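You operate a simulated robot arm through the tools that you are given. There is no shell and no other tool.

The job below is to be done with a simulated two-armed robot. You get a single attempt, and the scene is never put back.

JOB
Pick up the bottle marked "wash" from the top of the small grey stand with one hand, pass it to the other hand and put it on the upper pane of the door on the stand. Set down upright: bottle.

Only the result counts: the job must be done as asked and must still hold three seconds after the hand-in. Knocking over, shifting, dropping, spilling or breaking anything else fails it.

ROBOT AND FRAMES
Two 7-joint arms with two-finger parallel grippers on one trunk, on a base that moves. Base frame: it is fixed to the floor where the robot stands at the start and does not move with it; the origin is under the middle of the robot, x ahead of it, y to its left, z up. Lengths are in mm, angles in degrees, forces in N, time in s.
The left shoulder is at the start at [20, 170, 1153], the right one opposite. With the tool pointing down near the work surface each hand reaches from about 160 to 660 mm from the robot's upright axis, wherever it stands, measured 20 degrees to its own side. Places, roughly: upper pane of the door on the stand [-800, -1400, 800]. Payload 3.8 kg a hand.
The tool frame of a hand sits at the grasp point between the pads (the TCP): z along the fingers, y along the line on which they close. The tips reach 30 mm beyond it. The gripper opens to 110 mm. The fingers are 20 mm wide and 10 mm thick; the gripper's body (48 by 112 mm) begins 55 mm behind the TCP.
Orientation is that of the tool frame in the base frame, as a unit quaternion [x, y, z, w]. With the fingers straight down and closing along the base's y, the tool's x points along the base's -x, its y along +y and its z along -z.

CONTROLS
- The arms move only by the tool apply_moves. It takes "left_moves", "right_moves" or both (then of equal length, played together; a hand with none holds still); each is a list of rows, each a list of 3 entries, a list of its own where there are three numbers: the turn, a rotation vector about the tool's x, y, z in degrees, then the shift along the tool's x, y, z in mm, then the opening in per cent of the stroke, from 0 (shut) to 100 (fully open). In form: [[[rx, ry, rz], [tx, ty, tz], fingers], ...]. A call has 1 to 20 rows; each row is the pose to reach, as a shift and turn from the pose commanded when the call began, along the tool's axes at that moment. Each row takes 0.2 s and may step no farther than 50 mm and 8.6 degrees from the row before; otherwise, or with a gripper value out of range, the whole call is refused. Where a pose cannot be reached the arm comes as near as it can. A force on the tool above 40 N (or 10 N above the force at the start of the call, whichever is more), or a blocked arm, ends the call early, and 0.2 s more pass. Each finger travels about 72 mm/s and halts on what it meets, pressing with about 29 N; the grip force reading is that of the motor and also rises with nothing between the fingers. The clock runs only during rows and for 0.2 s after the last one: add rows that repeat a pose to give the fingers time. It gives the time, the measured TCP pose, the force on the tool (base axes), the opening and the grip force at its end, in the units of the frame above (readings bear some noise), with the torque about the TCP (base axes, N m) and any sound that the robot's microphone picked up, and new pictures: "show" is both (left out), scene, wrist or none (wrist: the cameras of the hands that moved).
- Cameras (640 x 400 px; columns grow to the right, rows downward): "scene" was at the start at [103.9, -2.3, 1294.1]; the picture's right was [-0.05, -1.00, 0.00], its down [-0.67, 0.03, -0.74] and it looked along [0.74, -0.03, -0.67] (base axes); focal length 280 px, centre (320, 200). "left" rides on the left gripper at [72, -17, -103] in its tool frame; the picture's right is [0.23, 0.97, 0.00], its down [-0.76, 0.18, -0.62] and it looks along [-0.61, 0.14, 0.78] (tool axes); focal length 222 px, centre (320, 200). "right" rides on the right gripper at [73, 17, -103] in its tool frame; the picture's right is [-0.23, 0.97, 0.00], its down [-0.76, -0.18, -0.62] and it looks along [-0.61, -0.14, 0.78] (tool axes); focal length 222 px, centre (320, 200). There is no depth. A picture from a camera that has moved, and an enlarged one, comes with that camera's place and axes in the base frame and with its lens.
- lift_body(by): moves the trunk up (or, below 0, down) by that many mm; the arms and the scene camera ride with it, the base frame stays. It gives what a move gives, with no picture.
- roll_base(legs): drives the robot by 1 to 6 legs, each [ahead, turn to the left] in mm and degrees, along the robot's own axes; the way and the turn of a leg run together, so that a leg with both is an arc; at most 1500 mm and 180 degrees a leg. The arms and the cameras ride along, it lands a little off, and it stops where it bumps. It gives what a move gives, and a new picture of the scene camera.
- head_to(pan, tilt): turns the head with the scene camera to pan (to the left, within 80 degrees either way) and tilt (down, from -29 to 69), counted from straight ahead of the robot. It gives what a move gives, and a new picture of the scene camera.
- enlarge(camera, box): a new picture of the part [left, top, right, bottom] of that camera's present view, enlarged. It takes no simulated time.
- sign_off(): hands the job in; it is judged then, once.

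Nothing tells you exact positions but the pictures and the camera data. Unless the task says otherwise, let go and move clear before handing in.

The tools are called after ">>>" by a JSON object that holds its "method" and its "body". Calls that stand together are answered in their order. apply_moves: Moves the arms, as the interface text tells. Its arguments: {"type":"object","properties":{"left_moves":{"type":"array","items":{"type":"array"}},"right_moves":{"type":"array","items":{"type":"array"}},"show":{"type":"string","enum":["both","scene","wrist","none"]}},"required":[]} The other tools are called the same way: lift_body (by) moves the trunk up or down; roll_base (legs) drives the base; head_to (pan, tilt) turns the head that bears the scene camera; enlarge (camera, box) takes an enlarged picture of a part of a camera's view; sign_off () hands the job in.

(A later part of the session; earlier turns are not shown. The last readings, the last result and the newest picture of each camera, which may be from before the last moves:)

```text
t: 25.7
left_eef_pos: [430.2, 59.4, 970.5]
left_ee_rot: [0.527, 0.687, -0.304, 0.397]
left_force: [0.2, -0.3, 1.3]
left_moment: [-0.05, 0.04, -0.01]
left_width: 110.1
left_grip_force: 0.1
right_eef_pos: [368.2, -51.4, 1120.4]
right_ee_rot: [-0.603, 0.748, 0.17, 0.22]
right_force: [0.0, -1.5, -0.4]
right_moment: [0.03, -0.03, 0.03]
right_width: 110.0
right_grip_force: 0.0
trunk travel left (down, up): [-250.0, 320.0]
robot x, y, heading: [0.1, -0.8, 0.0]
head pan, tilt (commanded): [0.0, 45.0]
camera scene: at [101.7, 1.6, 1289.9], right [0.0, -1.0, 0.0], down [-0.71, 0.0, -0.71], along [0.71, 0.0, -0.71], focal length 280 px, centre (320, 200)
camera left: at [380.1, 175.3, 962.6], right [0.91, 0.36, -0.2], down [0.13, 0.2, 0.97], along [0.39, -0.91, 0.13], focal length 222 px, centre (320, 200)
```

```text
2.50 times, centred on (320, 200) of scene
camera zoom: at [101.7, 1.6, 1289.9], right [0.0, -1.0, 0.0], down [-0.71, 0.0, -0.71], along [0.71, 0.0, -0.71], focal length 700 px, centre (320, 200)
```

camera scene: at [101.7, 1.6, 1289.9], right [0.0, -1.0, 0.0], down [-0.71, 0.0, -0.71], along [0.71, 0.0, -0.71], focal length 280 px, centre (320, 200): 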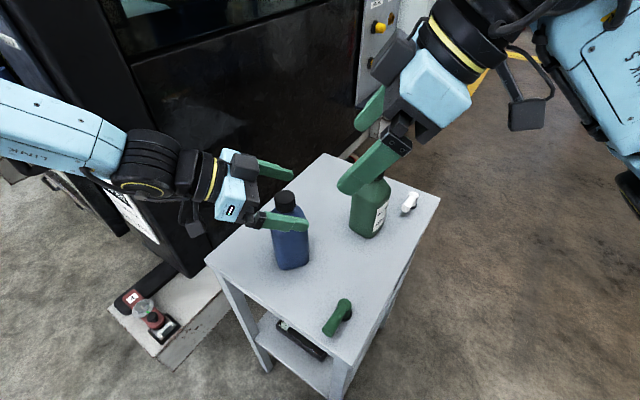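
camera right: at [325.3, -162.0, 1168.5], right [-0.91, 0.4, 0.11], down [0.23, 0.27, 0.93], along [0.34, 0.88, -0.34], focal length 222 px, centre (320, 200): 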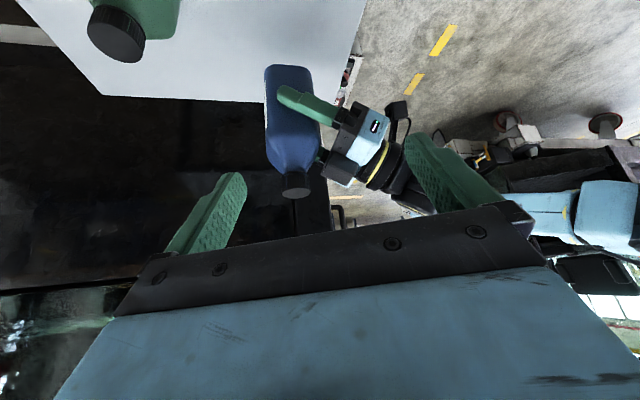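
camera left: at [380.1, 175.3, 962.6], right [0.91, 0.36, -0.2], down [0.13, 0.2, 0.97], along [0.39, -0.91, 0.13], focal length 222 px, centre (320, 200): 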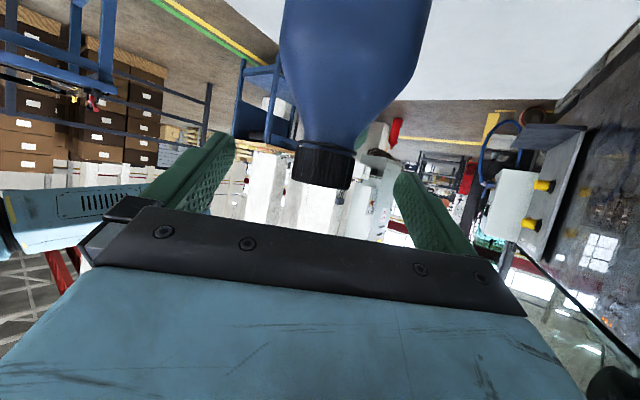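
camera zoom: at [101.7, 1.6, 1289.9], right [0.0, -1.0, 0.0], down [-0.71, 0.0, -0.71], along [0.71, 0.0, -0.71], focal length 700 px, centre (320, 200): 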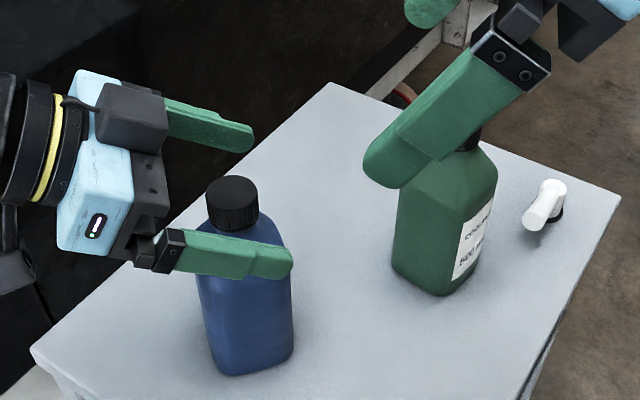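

The bottle stands upright and free at about (429, 59), aligned with the left hand. First I'll bring the right hand back to a clean top-down posture, away from the bottle.

>>> {"method": "apply_moves", "body": {"right_moves": [[[1.78, 2.3, 6.29], [10.2, -5.4, -5.4], 100], [[3.55, 4.6, 12.58], [20.4, -10.7, -10.8], 100], [[5.33, 6.9, 18.88], [30.6, -16.1, -16.2], 100], [[7.1, 9.2, 25.17], [40.7, -21.5, -21.6], 100], [[8.88, 11.5, 31.46], [50.9, -26.8, -27], 100], [[10.65, 13.8, 37.75], [61.1, -32.2, -32.4], 100], [[12.43, 16.1, 44.04], [71.3, -37.6, -37.8], 100], [[14.2, 18.4, 50.33], [81.5, -42.9, -43.2], 100], [[15.98, 20.7, 56.63], [91.7, -48.3, -48.6], 100], [[17.75, 23, 62.92], [101.8, -53.7, -54], 100], [[19.53, 25.3, 69.21], [112, -59, -59.4], 100], [[21.3, 27.6, 75.5], [122.2, -64.4, -64.8], 100], [[21.3, 27.6, 75.5], [122.2, -64.4, -64.8], 100]]}}

```text
t: 28.5
left_eef_pos: [429.7, 59.4, 972.7]
left_ee_rot: [0.527, 0.687, -0.304, 0.397]
left_force: [-0.7, 0.0, -0.2]
left_moment: [-0.04, 0.01, -0.02]
left_width: 109.8
left_grip_force: 0.0
right_eef_pos: [404.7, -202.7, 1110.0]
right_ee_rot: [0.002, 1.0, -0.001, 0.0]
right_force: [0.7, 1.5, 0.7]
right_moment: [-0.01, 0.0, 0.02]
right_width: 109.9
right_grip_force: 0.0
trunk travel left (down, up): [-250.0, 320.0]
robot x, y, heading: [1.4, -3.7, -0.0]
head pan, tilt (commanded): [0.0, 45.0]
camera scene: at [101.7, 1.7, 1289.9], right [0.0, -1.0, 0.0], down [-0.71, 0.0, -0.71], along [0.71, 0.0, -0.71], focal length 280 px, centre (320, 200)
camera right: at [332.7, -185.5, 1213.1], right [0.23, 0.97, 0.0], down [0.76, -0.18, 0.62], along [0.61, -0.14, -0.78], focal length 222 px, centre (320, 200)
```

scene: 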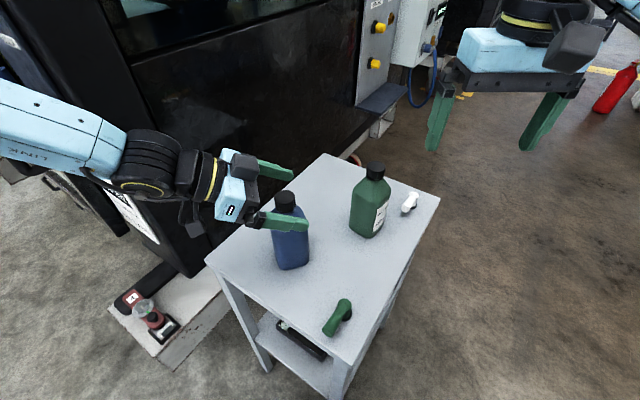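
right: 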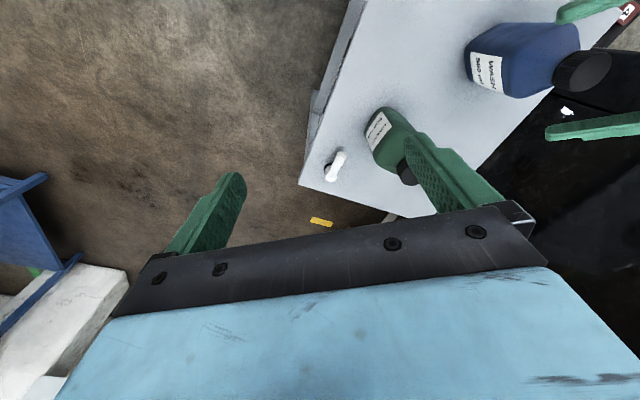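

The right hand is in clean top-down posture. Now I'll nudge the left hand back a few millimetres and lower the trunk by 100 mm, so the open left fingers go straight down around the bottle body without reconfiguring the arm.

>>> {"method": "apply_moves", "body": {"left_moves": [[[0, 0, 0], [1.5, -0.8, -2.6], 100], [[0, 0, 0], [3, -1.6, -5.2], 100], [[0, 0, 0], [3, -1.6, -5.2], 100]], "show": "none"}}

>>> {"method": "lift_body", "body": {"by": -50}}

>>> {"method": "enlarge", "body": {"camera": "scene", "box": [180, 80, 480, 280]}}

>>> {"method": "enlarge", "body": {"camera": "left", "box": [0, 0, 640, 400]}}

```text
t: 29.3
left_eef_pos: [425.8, 64.4, 973.0]
left_ee_rot: [0.526, 0.688, -0.304, 0.397]
left_force: [0.6, 0.2, -0.2]
left_moment: [0.0, -0.01, -0.05]
left_width: 109.8
left_grip_force: 0.0
right_eef_pos: [406.4, -202.7, 1110.1]
right_ee_rot: [0.001, 1.0, 0.0, 0.001]
right_force: [0.2, 0.1, -0.1]
right_moment: [-0.01, 0.0, 0.02]
right_width: 110.1
right_grip_force: 0.1
trunk travel left (down, up): [-250.0, 320.0]
robot x, y, heading: [2.4, -0.4, 0.1]
head pan, tilt (commanded): [0.0, 45.0]
```

```text
t: 30.2
left_eef_pos: [426.6, 64.7, 922.4]
left_ee_rot: [0.526, 0.688, -0.304, 0.397]
left_force: [0.5, 0.0, 0.2]
left_moment: [0.0, -0.01, -0.01]
left_width: 109.8
left_grip_force: 0.0
right_eef_pos: [405.3, -202.5, 1059.2]
right_ee_rot: [0.001, 1.0, 0.0, 0.0]
right_force: [-0.1, -0.6, -0.9]
right_moment: [-0.01, -0.01, -0.01]
right_width: 109.9
right_grip_force: 0.1
trunk travel left (down, up): [-200.0, 370.0]
robot x, y, heading: [1.2, -1.3, 0.2]
head pan, tilt (commanded): [0.0, 45.0]
```

```text
2.00 times, centred on (330, 180) of scene
camera zoom: at [101.5, 1.6, 1239.9], right [0.0, -1.0, 0.0], down [-0.71, 0.0, -0.71], along [0.71, 0.0, -0.71], focal length 560 px, centre (300, 240)
```

zoom: 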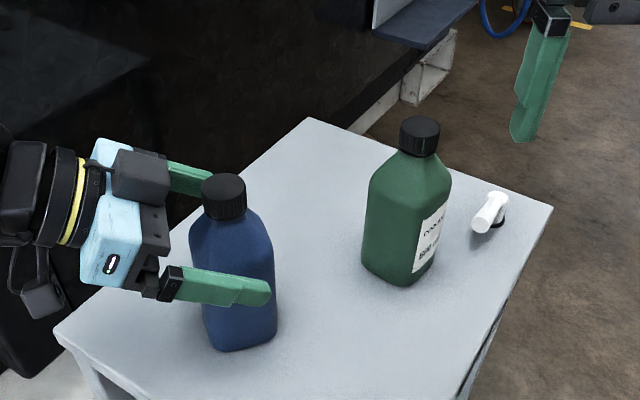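

```text
1.00 times, centred on (320, 200) of left (not enlarged: the box is as wide or as high as the picture)
camera zoom: at [377.1, 180.9, 912.6], right [0.91, 0.36, -0.2], down [0.13, 0.2, 0.97], along [0.39, -0.91, 0.13], focal length 222 px, centre (320, 200)
```

zoom: 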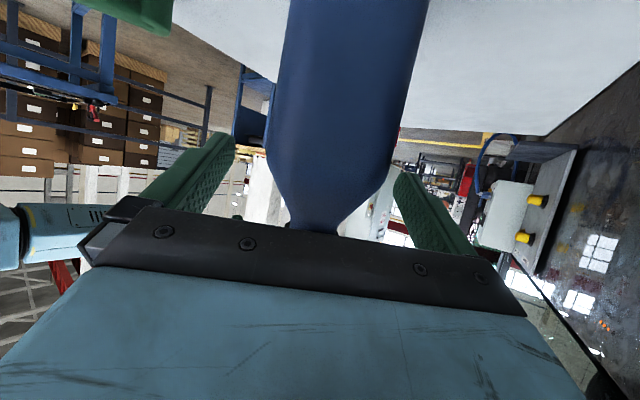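

Clear on all sides, so I'll lower another 52 mm to grasp height.

>>> {"method": "lift_body", "body": {"by": -52}}

>>> {"method": "enlarge", "body": {"camera": "scene", "box": [180, 80, 480, 280]}}

>>> {"method": "enlarge", "body": {"camera": "left", "box": [0, 0, 640, 400]}}

```text
t: 31.1
left_eef_pos: [426.3, 65.9, 870.3]
left_ee_rot: [0.526, 0.688, -0.304, 0.397]
left_force: [0.9, -0.2, 0.8]
left_moment: [-0.03, 0.01, 0.04]
left_width: 109.9
left_grip_force: 0.0
right_eef_pos: [405.3, -203.3, 1007.4]
right_ee_rot: [0.001, 1.0, 0.001, 0.001]
right_force: [0.4, -0.4, 0.5]
right_moment: [-0.01, -0.02, 0.01]
right_width: 109.9
right_grip_force: 0.2
trunk travel left (down, up): [-148.0, 422.0]
robot x, y, heading: [1.7, -0.3, -0.0]
head pan, tilt (commanded): [0.0, 45.0]
```

```text
2.00 times, centred on (330, 180) of scene
camera zoom: at [101.6, 1.6, 1187.9], right [0.0, -1.0, 0.0], down [-0.71, 0.0, -0.71], along [0.71, 0.0, -0.71], focal length 560 px, centre (300, 240)
```

zoom: 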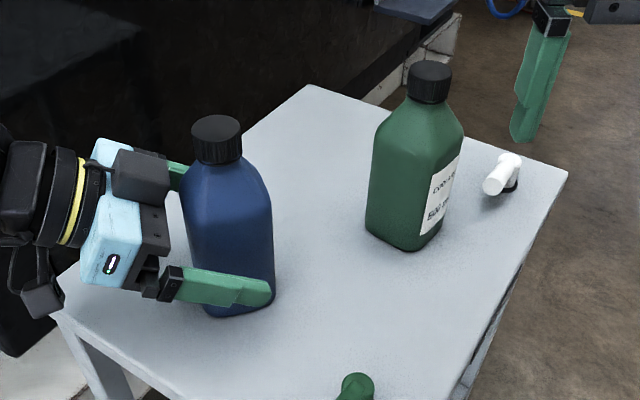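

```text
1.00 times, centred on (320, 200) of left (not enlarged: the box is as wide or as high as the picture)
camera zoom: at [377.1, 180.9, 860.6], right [0.91, 0.36, -0.2], down [0.13, 0.2, 0.97], along [0.39, -0.91, 0.13], focal length 222 px, centre (320, 200)
```

zoom: 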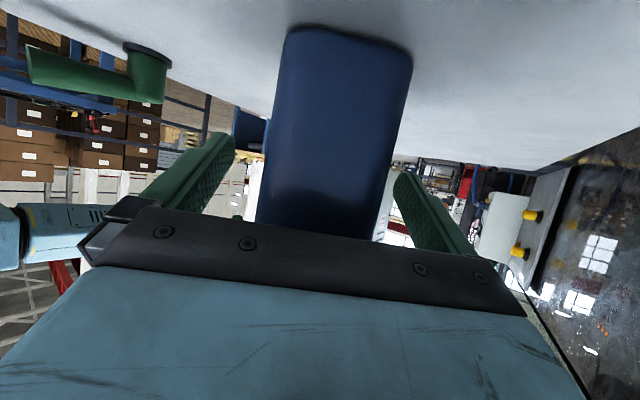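

The body is framed the same way as in the first good grasp, so I'll close the left gripper.

>>> {"method": "apply_moves", "body": {"left_moves": [[[0, 0, 0], [0, 0, 0], 60], [[0, 0, 0], [0, 0, 0], 30], [[0, 0, 0], [0, 0, 0], 0], [[0, 0, 0], [0, 0, 0], 0], [[0, 0, 0], [0, 0, 0], 0], [[0, 0, 0], [0, 0, 0], 0]], "show": "wrist"}}

>>> {"method": "lift_body", "body": {"by": 40}}

>>> {"method": "enlarge", "body": {"camera": "scene", "box": [180, 80, 480, 280]}}

```text
t: 32.5
left_eef_pos: [427.0, 65.2, 870.1]
left_ee_rot: [0.526, 0.688, -0.304, 0.398]
left_force: [0.4, -0.2, 1.6]
left_moment: [0.22, -0.17, 0.03]
left_width: 65.9
left_grip_force: 28.6
right_eef_pos: [405.3, -202.9, 1006.8]
right_ee_rot: [0.002, 1.0, 0.0, 0.001]
right_force: [-0.1, 0.0, 0.0]
right_moment: [0.02, 0.01, -0.04]
right_width: 110.1
right_grip_force: 0.1
trunk travel left (down, up): [-148.0, 422.0]
robot x, y, heading: [-2.5, -0.2, -0.0]
head pan, tilt (commanded): [0.0, 45.0]
camera left: at [377.3, 181.0, 860.6], right [0.91, 0.36, -0.2], down [0.13, 0.2, 0.97], along [0.39, -0.91, 0.13], focal length 222 px, centre (320, 200)
```

left: 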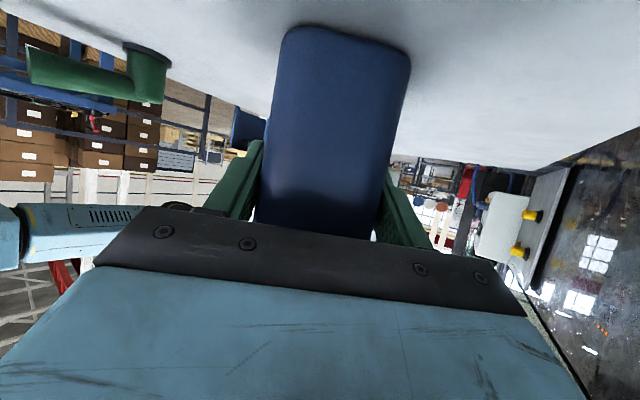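

```text
t: 33.3
left_eef_pos: [427.3, 66.2, 910.3]
left_ee_rot: [0.527, 0.689, -0.303, 0.396]
left_force: [0.7, -0.5, -5.3]
left_moment: [0.03, 0.02, 0.0]
left_width: 65.9
left_grip_force: 28.8
right_eef_pos: [405.3, -202.8, 1046.5]
right_ee_rot: [0.001, 1.0, 0.0, 0.001]
right_force: [0.2, -0.2, -0.2]
right_moment: [0.0, 0.04, 0.03]
right_width: 109.8
right_grip_force: 0.1
trunk travel left (down, up): [-188.0, 382.0]
robot x, y, heading: [-2.1, -1.3, -0.2]
head pan, tilt (commanded): [0.0, 45.0]
```

```text
2.00 times, centred on (330, 180) of scene
camera zoom: at [102.2, 1.6, 1227.8], right [0.0, -1.0, 0.0], down [-0.71, 0.0, -0.71], along [0.71, 0.0, -0.71], focal length 560 px, centre (300, 240)
```

zoom: 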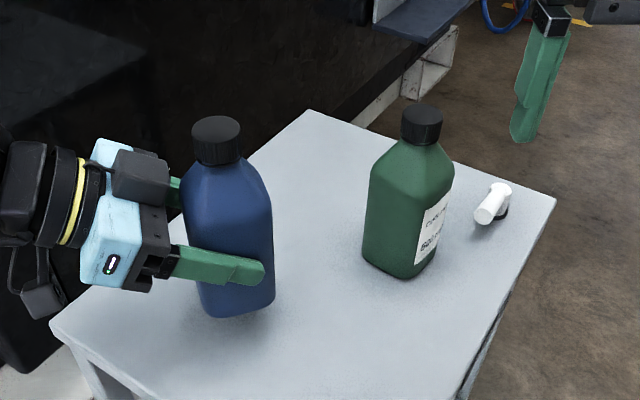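

The bottle is lifted cleanly with the trunk. The right hand will take the cap from above, but with its fingers yawed so they stay clear of the box on top of the left gripper. I'll raise and yaw the right hand in place first.

>>> {"method": "apply_moves", "body": {"right_moves": [[[0, 0, 7], [0, 0, -10], 100], [[0, 0, 14], [0, 0, -20], 100], [[0, 0, 21], [0, 0, -30], 100], [[0, 0, 28], [0, 0, -40], 100], [[0, 0, 35], [0, 0, -50], 100], [[0, 0, 42], [0, 0, -55], 100], [[0, 0, 50], [0, 0, -55], 100], [[0, 0, 50], [0, 0, -55], 100]]}}

```text
t: 35.1
left_eef_pos: [425.9, 65.8, 910.0]
left_ee_rot: [0.528, 0.687, -0.305, 0.396]
left_force: [0.6, -0.7, -5.9]
left_moment: [0.02, 0.0, -0.01]
left_width: 65.9
left_grip_force: 29.3
right_eef_pos: [405.3, -202.1, 1101.2]
right_ee_rot: [0.424, 0.906, 0.0, 0.0]
right_force: [-0.6, 1.1, -0.6]
right_moment: [0.03, -0.02, 0.01]
right_width: 110.0
right_grip_force: 0.0
trunk travel left (down, up): [-188.0, 382.0]
robot x, y, heading: [-2.6, 0.8, 0.2]
head pan, tilt (commanded): [0.0, 45.0]
camera scene: at [102.0, 1.6, 1227.8], right [0.0, -1.0, 0.0], down [-0.71, 0.0, -0.71], along [0.71, 0.0, -0.71], focal length 280 px, centre (320, 200)
camera right: at [372.2, -135.8, 1206.0], right [0.89, 0.45, 0.0], down [0.35, -0.7, 0.62], along [0.28, -0.56, -0.78], focal length 222 px, centre (320, 200)
```

scene: 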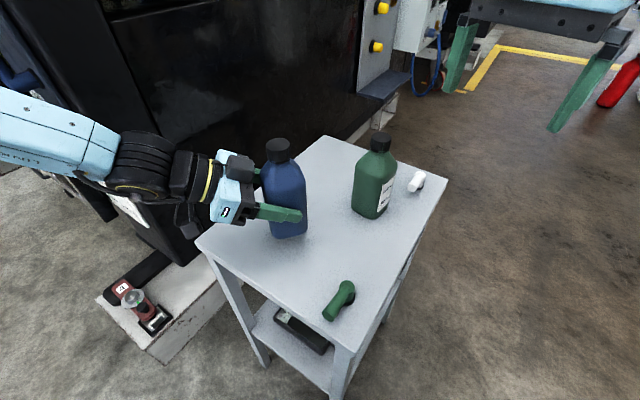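
right: 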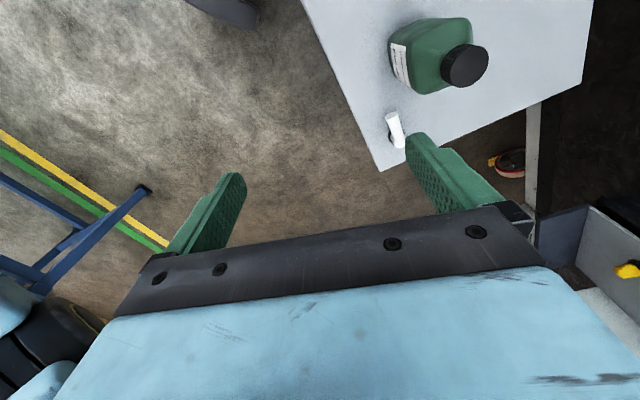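

The right hand yawed as wanted. Now I'll measure the cap position precisely before moving above it.

>>> {"method": "enlarge", "body": {"camera": "scene", "box": [240, 120, 330, 250]}}

```text
3.08 times, centred on (285, 185) of scene
camera zoom: at [102.0, 1.6, 1227.8], right [0.0, -1.0, 0.0], down [-0.71, 0.0, -0.71], along [0.71, 0.0, -0.71], focal length 862 px, centre (428, 246)
```

zoom: 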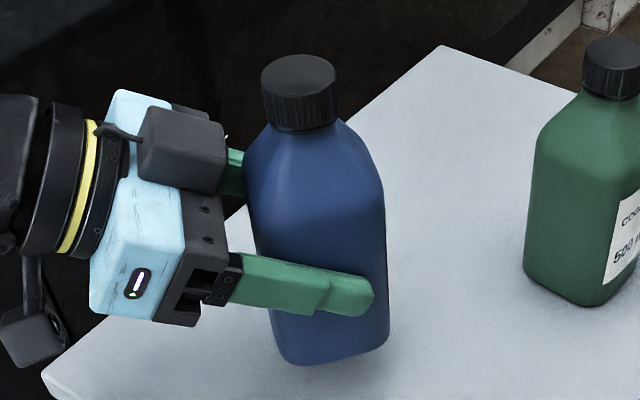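

Cap centre is at about (427, 59) with its top at z≈1012. I'll bring the right hand above it.

>>> {"method": "apply_moves", "body": {"right_moves": [[[0, 0, 0], [23.3, 23, 0], 100], [[0, 0, 0], [46.6, 46, 0], 100], [[0, 0, 0], [70, 69, 0], 100], [[0, 0, 0], [93.3, 92, 0], 100], [[0, 0, 0], [116.6, 115.2, 0], 100], [[0, 0, 0], [140, 138.2, 0], 100], [[0, 0, 0], [163.3, 161.3, 5], 100], [[0, 0, 0], [186.6, 184.3, 15], 100], [[0, 0, 0], [186.6, 184.3, 21.2], 100], [[0, 0, 0], [186.6, 184.3, 21.2], 100]]}}

```text
t: 37.3
left_eef_pos: [426.9, 64.7, 910.5]
left_ee_rot: [0.526, 0.687, -0.305, 0.397]
left_force: [0.4, 0.2, -6.3]
left_moment: [0.05, 0.02, 0.01]
left_width: 65.8
left_grip_force: 29.0
right_eef_pos: [426.2, 59.5, 1081.2]
right_ee_rot: [0.424, 0.906, 0.0, 0.002]
right_force: [0.7, 0.6, 0.3]
right_moment: [-0.02, 0.0, 0.0]
right_width: 110.0
right_grip_force: 0.0
trunk travel left (down, up): [-188.0, 382.0]
robot x, y, heading: [-3.0, -2.7, 0.1]
head pan, tilt (commanded): [0.0, 45.0]
camera scene: at [102.0, 1.8, 1227.8], right [0.0, -1.0, 0.0], down [-0.71, 0.0, -0.71], along [0.71, 0.0, -0.71], focal length 280 px, centre (320, 200)
camera right: at [392.6, 125.3, 1184.7], right [0.89, 0.45, 0.0], down [0.35, -0.7, 0.62], along [0.28, -0.56, -0.78], focal length 222 px, centre (320, 200)
```

scene: 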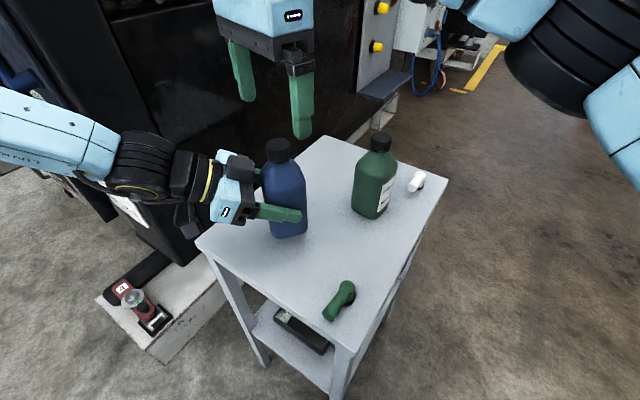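
right: 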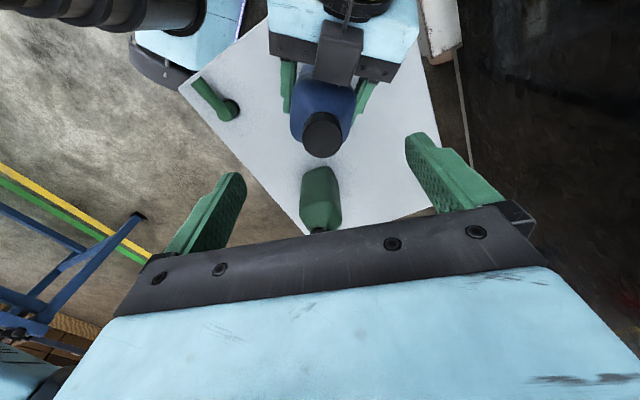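

>>> {"method": "enlarge", "body": {"camera": "right", "box": [270, 80, 380, 180]}}

>>> {"method": "enlarge", "body": {"camera": "scene", "box": [200, 60, 360, 250]}}

```text
4.00 times, centred on (325, 130) of right
camera zoom: at [392.6, 125.3, 1184.7], right [0.89, 0.45, 0.0], down [0.35, -0.7, 0.62], along [0.28, -0.56, -0.78], focal length 888 px, centre (300, 480)
```

zoom: 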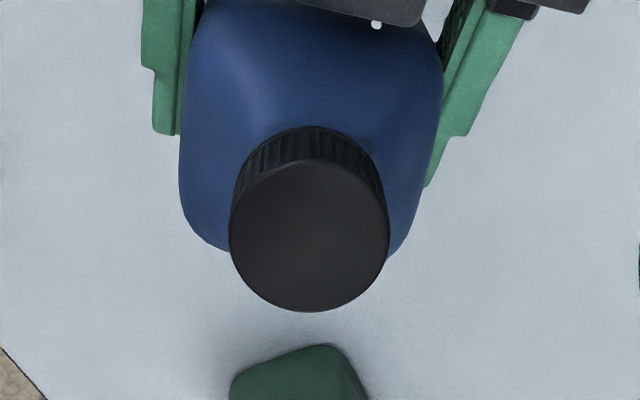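

```text
2.11 times, centred on (280, 155) of scene
camera zoom: at [102.0, 1.8, 1227.8], right [0.0, -1.0, 0.0], down [-0.71, 0.0, -0.71], along [0.71, 0.0, -0.71], focal length 590 px, centre (404, 295)
```

zoom: 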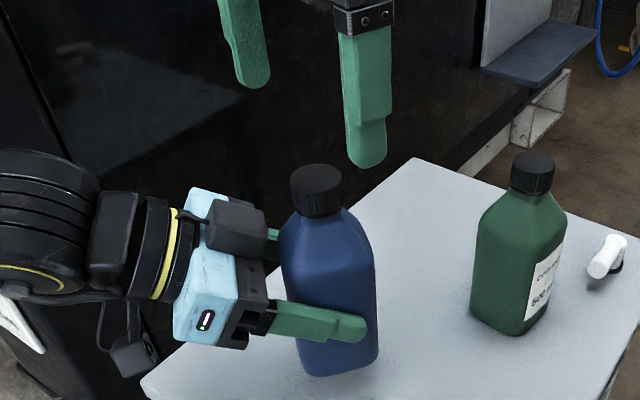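

The wrist view puts the cap at (427.6, 59.5, 1012), directly under the right TCP. I'll descend so the fingertips straddle the cap.

>>> {"method": "apply_moves", "body": {"right_moves": [[[0, 0, 0], [-0.9, 1.1, 12], 100], [[0, 0, 0], [-0.9, 1.1, 25], 100], [[0, 0, 0], [-0.9, 1.1, 38], 100], [[0, 0, 0], [-0.9, 1.1, 49], 100], [[0, 0, 0], [-0.9, 1.1, 55], 100], [[0, 0, 0], [-0.9, 1.1, 59], 100], [[0, 0, 0], [-0.9, 1.1, 59], 100]]}}

>>> {"method": "enlarge", "body": {"camera": "scene", "box": [200, 60, 360, 250]}}

```text
t: 38.9
left_eef_pos: [425.8, 65.9, 909.5]
left_ee_rot: [0.527, 0.687, -0.305, 0.396]
left_force: [-1.3, 0.0, -5.9]
left_moment: [0.03, 0.02, 0.0]
left_width: 65.5
left_grip_force: 28.7
right_eef_pos: [428.1, 59.4, 1021.2]
right_ee_rot: [0.423, 0.906, -0.001, 0.0]
right_force: [-0.3, 0.6, -0.1]
right_moment: [0.0, 0.03, 0.02]
right_width: 110.0
right_grip_force: 0.1
trunk travel left (down, up): [-188.0, 382.0]
robot x, y, heading: [-2.9, -3.3, 0.3]
head pan, tilt (commanded): [0.0, 45.0]
camera scene: at [102.0, 1.6, 1227.8], right [0.0, -1.0, 0.0], down [-0.71, 0.0, -0.71], along [0.71, 0.0, -0.71], focal length 280 px, centre (320, 200)
camera right: at [394.4, 125.2, 1125.1], right [0.89, 0.45, 0.0], down [0.35, -0.7, 0.62], along [0.28, -0.56, -0.78], focal length 222 px, centre (320, 200)
```

scene: 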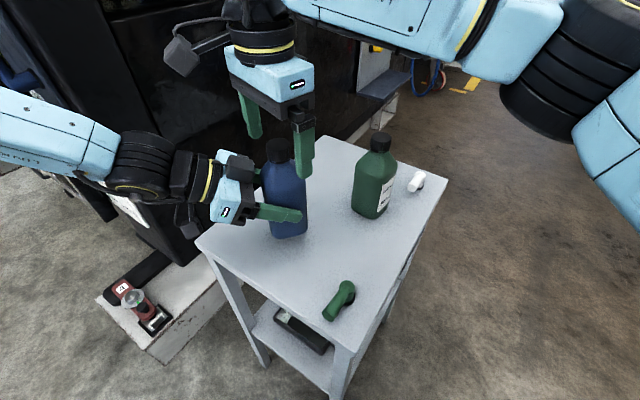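
right: 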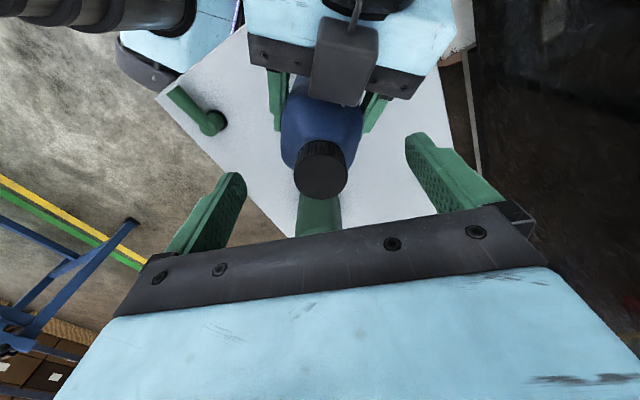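

```text
2.11 times, centred on (280, 155) of scene
camera zoom: at [102.0, 1.6, 1227.8], right [0.0, -1.0, 0.0], down [-0.71, 0.0, -0.71], along [0.71, 0.0, -0.71], focal length 590 px, centre (404, 295)
```

zoom: 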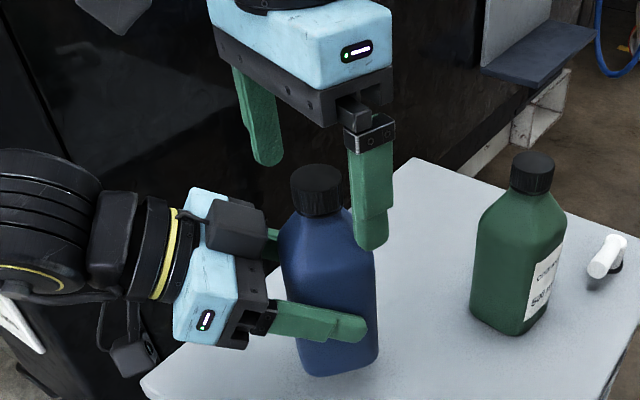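

The right fingers straddle the cap with tips at its lower edge, clear of the left gripper. I'll close the right gripper.

>>> {"method": "apply_moves", "body": {"right_moves": [[[0, 0, 0], [0, 0, 0], 60], [[0, 0, 0], [0, 0, 0], 30], [[0, 0, 0], [0, 0, 0], 0], [[0, 0, 0], [0, 0, 0], 0], [[0, 0, 0], [0, 0, 0], 0], [[0, 0, 0], [0, 0, 0], 0]]}}

>>> {"method": "enlarge", "body": {"camera": "scene", "box": [200, 60, 360, 250]}}

```text
t: 40.3
left_eef_pos: [426.8, 65.1, 910.5]
left_ee_rot: [0.527, 0.687, -0.305, 0.397]
left_force: [-0.3, 0.6, -5.0]
left_moment: [0.02, -0.14, 0.05]
left_width: 65.9
left_grip_force: 29.3
right_eef_pos: [426.4, 59.1, 1021.9]
right_ee_rot: [0.423, 0.906, -0.001, 0.001]
right_force: [1.1, -0.2, 0.1]
right_moment: [0.01, 0.05, -0.04]
right_width: 33.1
right_grip_force: 28.9
trunk travel left (down, up): [-188.0, 382.0]
robot x, y, heading: [-1.6, 0.6, 0.4]
head pan, tilt (commanded): [0.0, 45.0]
camera scene: at [102.0, 1.6, 1227.8], right [0.0, -1.0, 0.0], down [-0.71, 0.0, -0.71], along [0.71, 0.0, -0.71], focal length 280 px, centre (320, 200)
camera right: at [394.4, 125.2, 1125.3], right [0.89, 0.45, 0.0], down [0.35, -0.7, 0.62], along [0.28, -0.56, -0.78], focal length 222 px, centre (320, 200)
```

scene: 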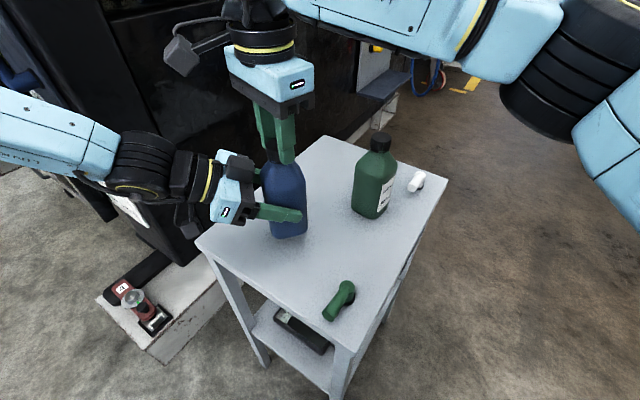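
right: 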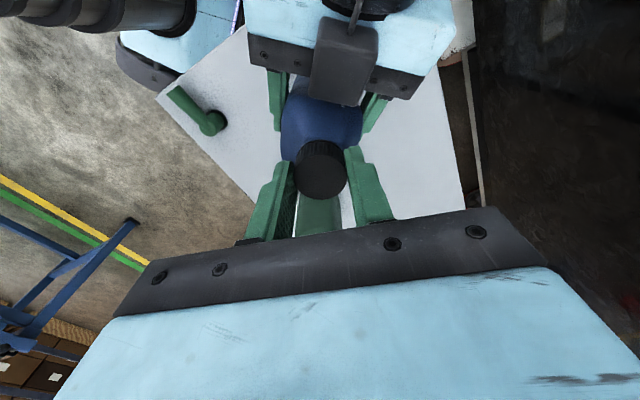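

```text
2.11 times, centred on (280, 155) of scene
camera zoom: at [102.0, 1.6, 1227.8], right [0.0, -1.0, 0.0], down [-0.71, 0.0, -0.71], along [0.71, 0.0, -0.71], focal length 590 px, centre (404, 295)
```

zoom: 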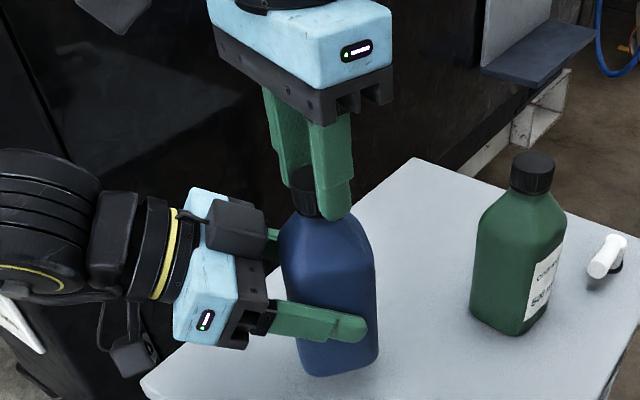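

Both hands now hold the bottle, the left on the body and the right on the cap. Over the stand, where a slip would only drop it 40 mm, I'll open the left hand and check that the right hand carries the weight.

>>> {"method": "apply_moves", "body": {"left_moves": [[[0, 0, 0], [0, 0, 0], 65], [[0, 0, 0], [0, 0, 0], 75], [[0, 0, 0], [0, 0, 0], 90], [[0, 0, 0], [0, 0, 0], 100], [[0, 0, 0], [0, 0, 0], 100], [[0, 0, 0], [0, 0, 0], 100]], "show": "scene"}}

>>> {"method": "enlarge", "body": {"camera": "scene", "box": [200, 60, 360, 250]}}

```text
t: 41.7
left_eef_pos: [426.6, 65.7, 910.3]
left_ee_rot: [0.527, 0.687, -0.305, 0.397]
left_force: [0.7, 0.2, -0.1]
left_moment: [-0.01, 0.01, 0.01]
left_width: 109.9
left_grip_force: 0.0
right_eef_pos: [427.8, 59.3, 1021.2]
right_ee_rot: [0.423, 0.906, 0.0, 0.0]
right_force: [0.5, 0.7, -0.1]
right_moment: [0.01, 0.0, -0.01]
right_width: 33.0
right_grip_force: 29.4
trunk travel left (down, up): [-188.0, 382.0]
robot x, y, heading: [1.6, -0.6, 0.1]
head pan, tilt (commanded): [0.0, 45.0]
camera scene: at [102.0, 1.6, 1227.8], right [0.0, -1.0, 0.0], down [-0.71, 0.0, -0.71], along [0.71, 0.0, -0.71], focal length 280 px, centre (320, 200)
```

scene: 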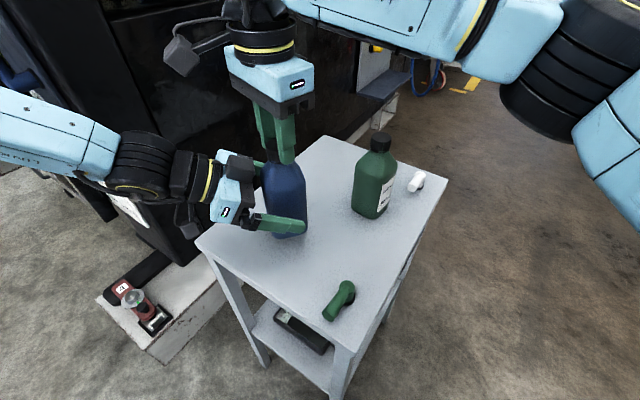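

```text
2.11 times, centred on (280, 155) of scene
camera zoom: at [102.0, 1.6, 1227.8], right [0.0, -1.0, 0.0], down [-0.71, 0.0, -0.71], along [0.71, 0.0, -0.71], focal length 590 px, centre (404, 295)
```

zoom: 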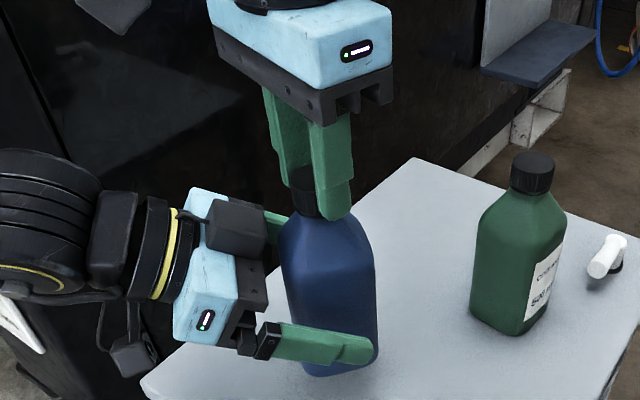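

The bottle stays put, but neither hand's force reading shows its weight. I'll take another reading before moving anything.

>>> {"method": "apply_moves", "body": {"right_moves": [[[0, 0, 0], [0, 0, 0], 0], [[0, 0, 0], [0, 0, 0], 0]], "show": "wrist"}}

>>> {"method": "enlarge", "body": {"camera": "left", "box": [0, 0, 640, 400]}}

```text
t: 42.3
left_eef_pos: [426.2, 65.2, 910.3]
left_ee_rot: [0.527, 0.687, -0.305, 0.397]
left_force: [-0.1, -0.1, 0.3]
left_moment: [-0.02, 0.02, 0.03]
left_width: 110.1
left_grip_force: 0.0
right_eef_pos: [427.8, 58.6, 1020.4]
right_ee_rot: [0.423, 0.906, -0.001, 0.001]
right_force: [-0.3, 0.0, 0.3]
right_moment: [0.01, 0.0, 0.0]
right_width: 33.1
right_grip_force: 29.2
trunk travel left (down, up): [-188.0, 382.0]
robot x, y, heading: [0.7, -1.0, 0.1]
head pan, tilt (commanded): [0.0, 45.0]
camera right: at [394.4, 125.2, 1125.2], right [0.89, 0.45, 0.0], down [0.35, -0.7, 0.62], along [0.28, -0.56, -0.78], focal length 222 px, centre (320, 200)
```

right: 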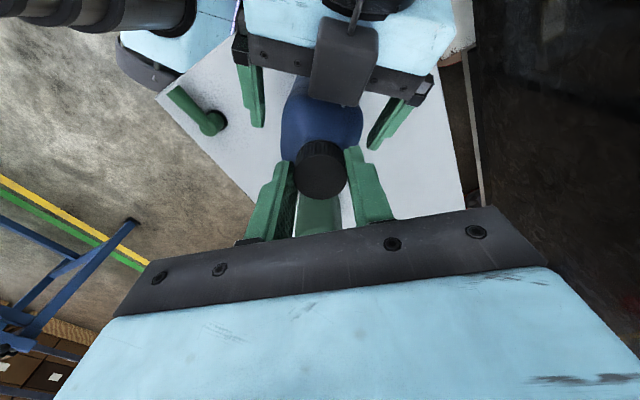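

```text
1.00 times, centred on (320, 200) of left (not enlarged: the box is as wide or as high as the picture)
camera zoom: at [377.5, 180.9, 900.3], right [0.91, 0.36, -0.2], down [0.13, 0.2, 0.97], along [0.39, -0.91, 0.13], focal length 222 px, centre (320, 200)
```

zoom: 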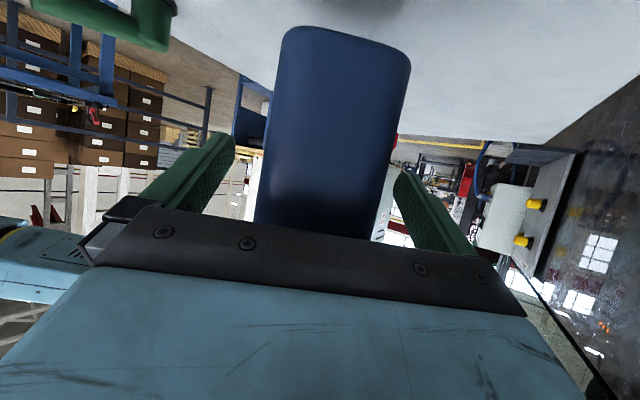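

Both views show the bottle hanging still from the right hand. I'll slowly retreat the left hand backward, away from the bottle.

>>> {"method": "apply_moves", "body": {"left_moves": [[[0, 0, 0], [4, 0, -6.9], 100], [[0, 0, 0], [10, 0, -17.3], 100], [[0, 0, 0], [18, 0, -31.2], 100], [[0, 0, 0], [26, 0, -45], 100], [[0, 0, 0], [34, 0, -58.9], 100], [[0, 0, 0], [42, 0, -72.7], 100], [[0, 0, 0], [42, 0, -72.7], 100]]}}

```text
t: 43.9
left_eef_pos: [406.1, 141.9, 906.5]
left_ee_rot: [0.526, 0.687, -0.305, 0.397]
left_force: [0.3, -0.1, -0.1]
left_moment: [0.03, 0.01, 0.02]
left_width: 110.3
left_grip_force: 0.0
left hand out of reach, approached as far as the arm can: row 6, 7
right_eef_pos: [428.2, 58.5, 1022.1]
right_ee_rot: [0.424, 0.906, 0.0, 0.0]
right_force: [-0.5, -0.3, -0.1]
right_moment: [0.0, 0.02, -0.01]
right_width: 33.1
right_grip_force: 28.9
trunk travel left (down, up): [-188.0, 382.0]
robot x, y, heading: [-1.3, -1.1, -0.1]
head pan, tilt (commanded): [0.0, 45.0]
camera scene: at [101.9, 1.7, 1227.8], right [0.0, -1.0, 0.0], down [-0.71, 0.0, -0.71], along [0.71, 0.0, -0.71], focal length 280 px, centre (320, 200)
camera left: at [357.7, 257.2, 896.8], right [0.91, 0.36, -0.2], down [0.13, 0.2, 0.97], along [0.39, -0.91, 0.14], focal length 222 px, centre (320, 200)
```

scene: 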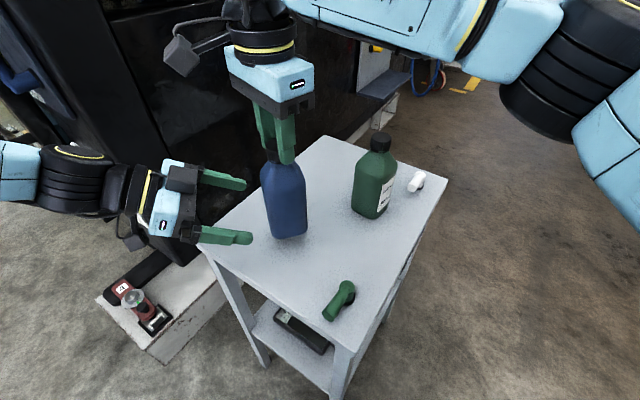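
left: 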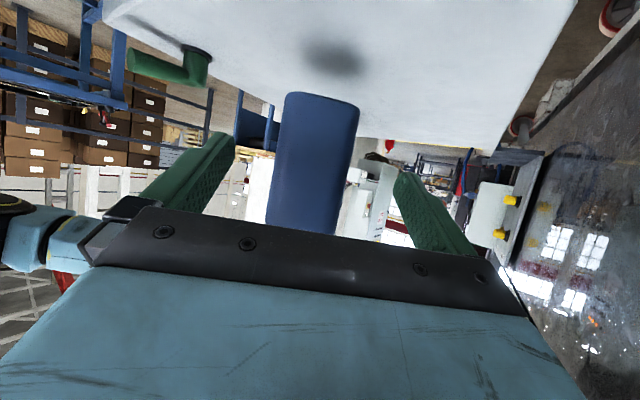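

The right hand alone holds the bottle cleanly; its shadow is visible on the table below it. I'll raise the trunk so the bottle clears everything on the stand.

>>> {"method": "lift_body", "body": {"by": 100}}

>>> {"method": "lift_body", "body": {"by": 90}}

>>> {"method": "head_to", "body": {"pan": 0, "tilt": 40}}

```text
t: 45.3
left_eef_pos: [407.2, 142.2, 1006.1]
left_ee_rot: [0.526, 0.687, -0.305, 0.397]
left_force: [0.1, 0.2, -0.6]
left_moment: [0.0, 0.0, 0.04]
left_width: 109.9
left_grip_force: 0.1
right_eef_pos: [428.3, 58.6, 1121.3]
right_ee_rot: [0.423, 0.906, -0.001, 0.002]
right_force: [-0.7, 0.9, -5.7]
right_moment: [-0.03, 0.01, 0.02]
right_width: 33.1
right_grip_force: 28.9
trunk travel left (down, up): [-288.0, 282.0]
robot x, y, heading: [-3.2, 2.6, 0.0]
head pan, tilt (commanded): [0.0, 45.0]
```

```text
t: 46.5
left_eef_pos: [406.7, 139.8, 1096.8]
left_ee_rot: [0.526, 0.688, -0.304, 0.397]
left_force: [0.4, -0.1, -0.3]
left_moment: [0.0, 0.01, -0.05]
left_width: 110.1
left_grip_force: 0.1
right_eef_pos: [428.0, 58.4, 1211.4]
right_ee_rot: [0.422, 0.906, -0.001, 0.001]
right_force: [0.5, 0.4, -6.1]
right_moment: [-0.03, -0.01, -0.03]
right_width: 32.8
right_grip_force: 28.9
trunk travel left (down, up): [-378.0, 192.0]
robot x, y, heading: [-3.2, -1.1, -0.1]
head pan, tilt (commanded): [0.0, 45.0]
```

```text
t: 47.2
left_eef_pos: [406.9, 141.3, 1096.9]
left_ee_rot: [0.526, 0.687, -0.305, 0.398]
left_force: [0.3, -0.3, -0.5]
left_moment: [-0.04, 0.01, 0.0]
left_width: 110.3
left_grip_force: 0.0
right_eef_pos: [428.1, 59.3, 1212.4]
right_ee_rot: [0.424, 0.906, 0.0, 0.001]
right_force: [-0.4, 0.0, -6.4]
right_moment: [-0.02, 0.02, 0.01]
right_width: 32.9
right_grip_force: 29.2
trunk travel left (down, up): [-378.0, 192.0]
robot x, y, heading: [0.5, -1.4, -0.1]
head pan, tilt (commanded): [0.0, 40.0]
camera scene: at [105.8, 1.6, 1425.0], right [0.0, -1.0, 0.0], down [-0.64, 0.0, -0.77], along [0.77, 0.0, -0.64], focal length 280 px, centre (320, 200)
```

scene: 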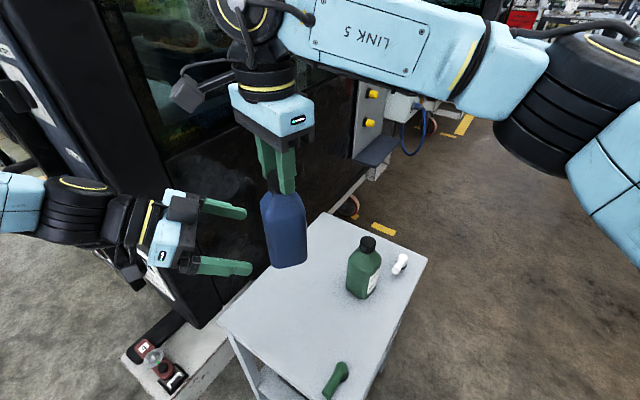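

The right hand now reads about 6 N, the bottle's weight. I'll move the right hand gently back to its own side along a path already shown to be smooth.

>>> {"method": "apply_moves", "body": {"right_moves": [[[0, 0, 0], [-5, -5, 0], 0], [[0, 0, 0], [-14, -13.5, 0], 0], [[0, 0, 0], [-25, -24, 0], 0], [[0, 0, 0], [-37, -35.8, 0], 0], [[0, 0, 0], [-49, -47.4, 0], 0], [[0, 0, 0], [-61, -59, 0], 0], [[0, 0, 0], [-73, -70.6, 0], 0], [[0, 0, 0], [-85, -82.2, 0], 0], [[0, 0, 0], [-97, -93.8, 0], 0], [[0, 0, 0], [-109, -105.4, 0], 0], [[0, 0, 0], [-121, -117, 0], 0], [[0, 0, 0], [-133, -128.6, 0], 0], [[0, 0, 0], [-145, -140.2, 0], 0], [[0, 0, 0], [-157, -151.8, 0], 0], [[0, 0, 0], [-166, -160.5, 0], 0], [[0, 0, 0], [-173, -167.2, 0], 0], [[0, 0, 0], [-178, -172, 0], 0], [[0, 0, 0], [-179.7, -173.7, 0], 0], [[0, 0, 0], [-179.7, -173.7, 0], 0]]}}

```text
t: 51.2
left_eef_pos: [407.2, 140.8, 1097.0]
left_ee_rot: [0.527, 0.687, -0.304, 0.397]
left_force: [0.3, -0.3, -0.3]
left_moment: [0.01, -0.03, 0.02]
left_width: 109.9
left_grip_force: 0.0
right_eef_pos: [409.6, -190.0, 1211.0]
right_ee_rot: [0.423, 0.906, 0.0, 0.0]
right_force: [0.2, 0.3, -5.7]
right_moment: [-0.02, -0.01, 0.0]
right_width: 33.0
right_grip_force: 29.1
trunk travel left (down, up): [-378.0, 192.0]
robot x, y, heading: [0.1, 2.0, 0.1]
head pan, tilt (commanded): [0.0, 40.0]
camera scene: at [105.8, 1.4, 1425.1], right [0.0, -1.0, 0.0], down [-0.64, 0.0, -0.77], along [0.77, 0.0, -0.64], focal length 280 px, centre (320, 200)
camera right: at [376.7, -123.9, 1315.5], right [0.89, 0.45, 0.0], down [0.35, -0.7, 0.62], along [0.28, -0.56, -0.78], focal length 222 px, centre (320, 200)
```

scene: 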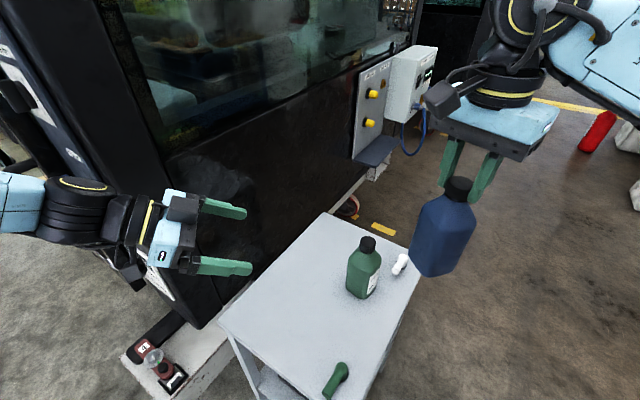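
right: 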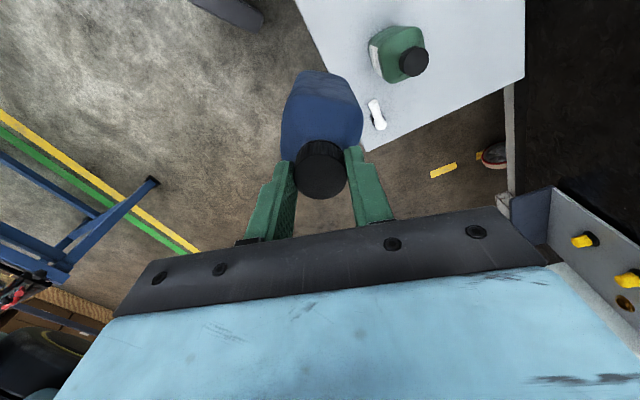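

The right hand is back on its side with the bottle hanging upright. Now I'll slowly tuck the left hand into a neutral top-down posture, so it won't sweep anything while driving or placing.

>>> {"method": "apply_moves", "body": {"left_moves": [[[-1.95, 2.55, -3.38], [-3.2, -4.1, -3.7], 100], [[-3.9, 5.1, -6.76], [-6.5, -8.2, -7.4], 100], [[-5.85, 7.6, -10.1], [-9.7, -12.3, -11], 100], [[-7.8, 10.2, -13.5], [-13, -16.3, -14.7], 100], [[-9.75, 12.7, -16.9], [-16.2, -20.4, -18.4], 100], [[-11.7, 15.3, -20.3], [-19.5, -24.5, -22], 100], [[-13.65, 17.8, -23.7], [-22.7, -28.6, -25.7], 100], [[-15.6, 20.4, -27], [-26, -32.7, -29.4], 100], [[-17.55, 22.9, -30.4], [-29.2, -36.8, -33], 100], [[-19.5, 25.45, -33.8], [-32.5, -40.9, -36.8], 100], [[-21.45, 28, -37.2], [-35.7, -45, -40.4], 100], [[-23.4, 30.5, -40.6], [-39, -49, -44], 100], [[-25.35, 33.1, -43.9], [-42.2, -53.1, -47.8], 100], [[-27.3, 35.6, -47.3], [-45.4, -57.2, -51.5], 100], [[-29.25, 38.2, -50.7], [-48.7, -61.3, -55.1], 100], [[-31.2, 40.7, -54.1], [-52, -65.4, -58.8], 100], [[-33.15, 43.3, -57.5], [-55.2, -69.4, -62.5], 100], [[-35.1, 45.8, -60.8], [-58.4, -73.5, -66.2], 100], [[-37, 48.4, -64.2], [-61.7, -77.6, -69.8], 100], [[-39, 50.9, -67.6], [-64.9, -81.7, -73.5], 100]]}}

```text
t: 55.4
left_eef_pos: [320.0, 149.7, 1190.7]
left_ee_rot: [-0.001, 1.0, 0.001, 0.001]
left_force: [1.0, -0.7, 0.1]
left_moment: [-0.03, 0.01, 0.04]
left_width: 110.0
left_grip_force: 0.1
left hand out of reach, approached as far as the arm can: row 1, 2, 3, 4, 5
right_eef_pos: [409.9, -190.6, 1211.4]
right_ee_rot: [0.423, 0.906, 0.0, 0.0]
right_force: [0.3, -0.3, -5.1]
right_moment: [0.02, -0.02, 0.01]
right_width: 32.8
right_grip_force: 29.3
trunk travel left (down, up): [-378.0, 192.0]
robot x, y, heading: [-0.7, -3.1, 0.1]
head pan, tilt (commanded): [0.0, 40.0]
camera scene: at [105.9, 1.2, 1425.1], right [0.0, -1.0, 0.0], down [-0.64, 0.0, -0.77], along [0.77, 0.0, -0.64], focal length 280 px, centre (320, 200)
camera left: at [247.7, 132.0, 1294.6], right [-0.23, 0.97, 0.0], down [0.76, 0.18, 0.62], along [0.61, 0.14, -0.78], focal length 222 px, centre (320, 200)
```

scene: 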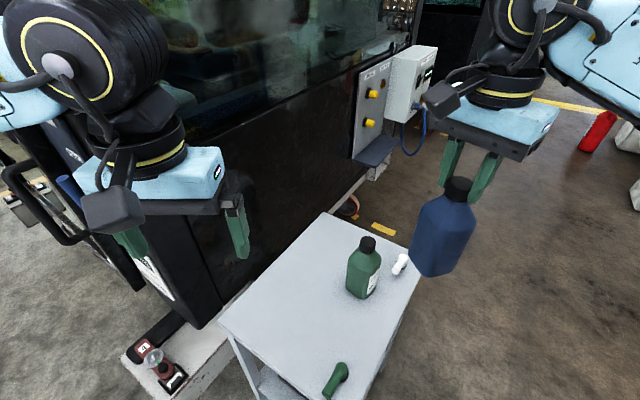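
left: 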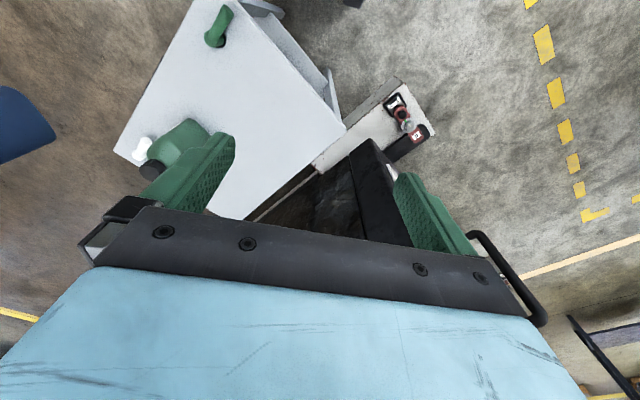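

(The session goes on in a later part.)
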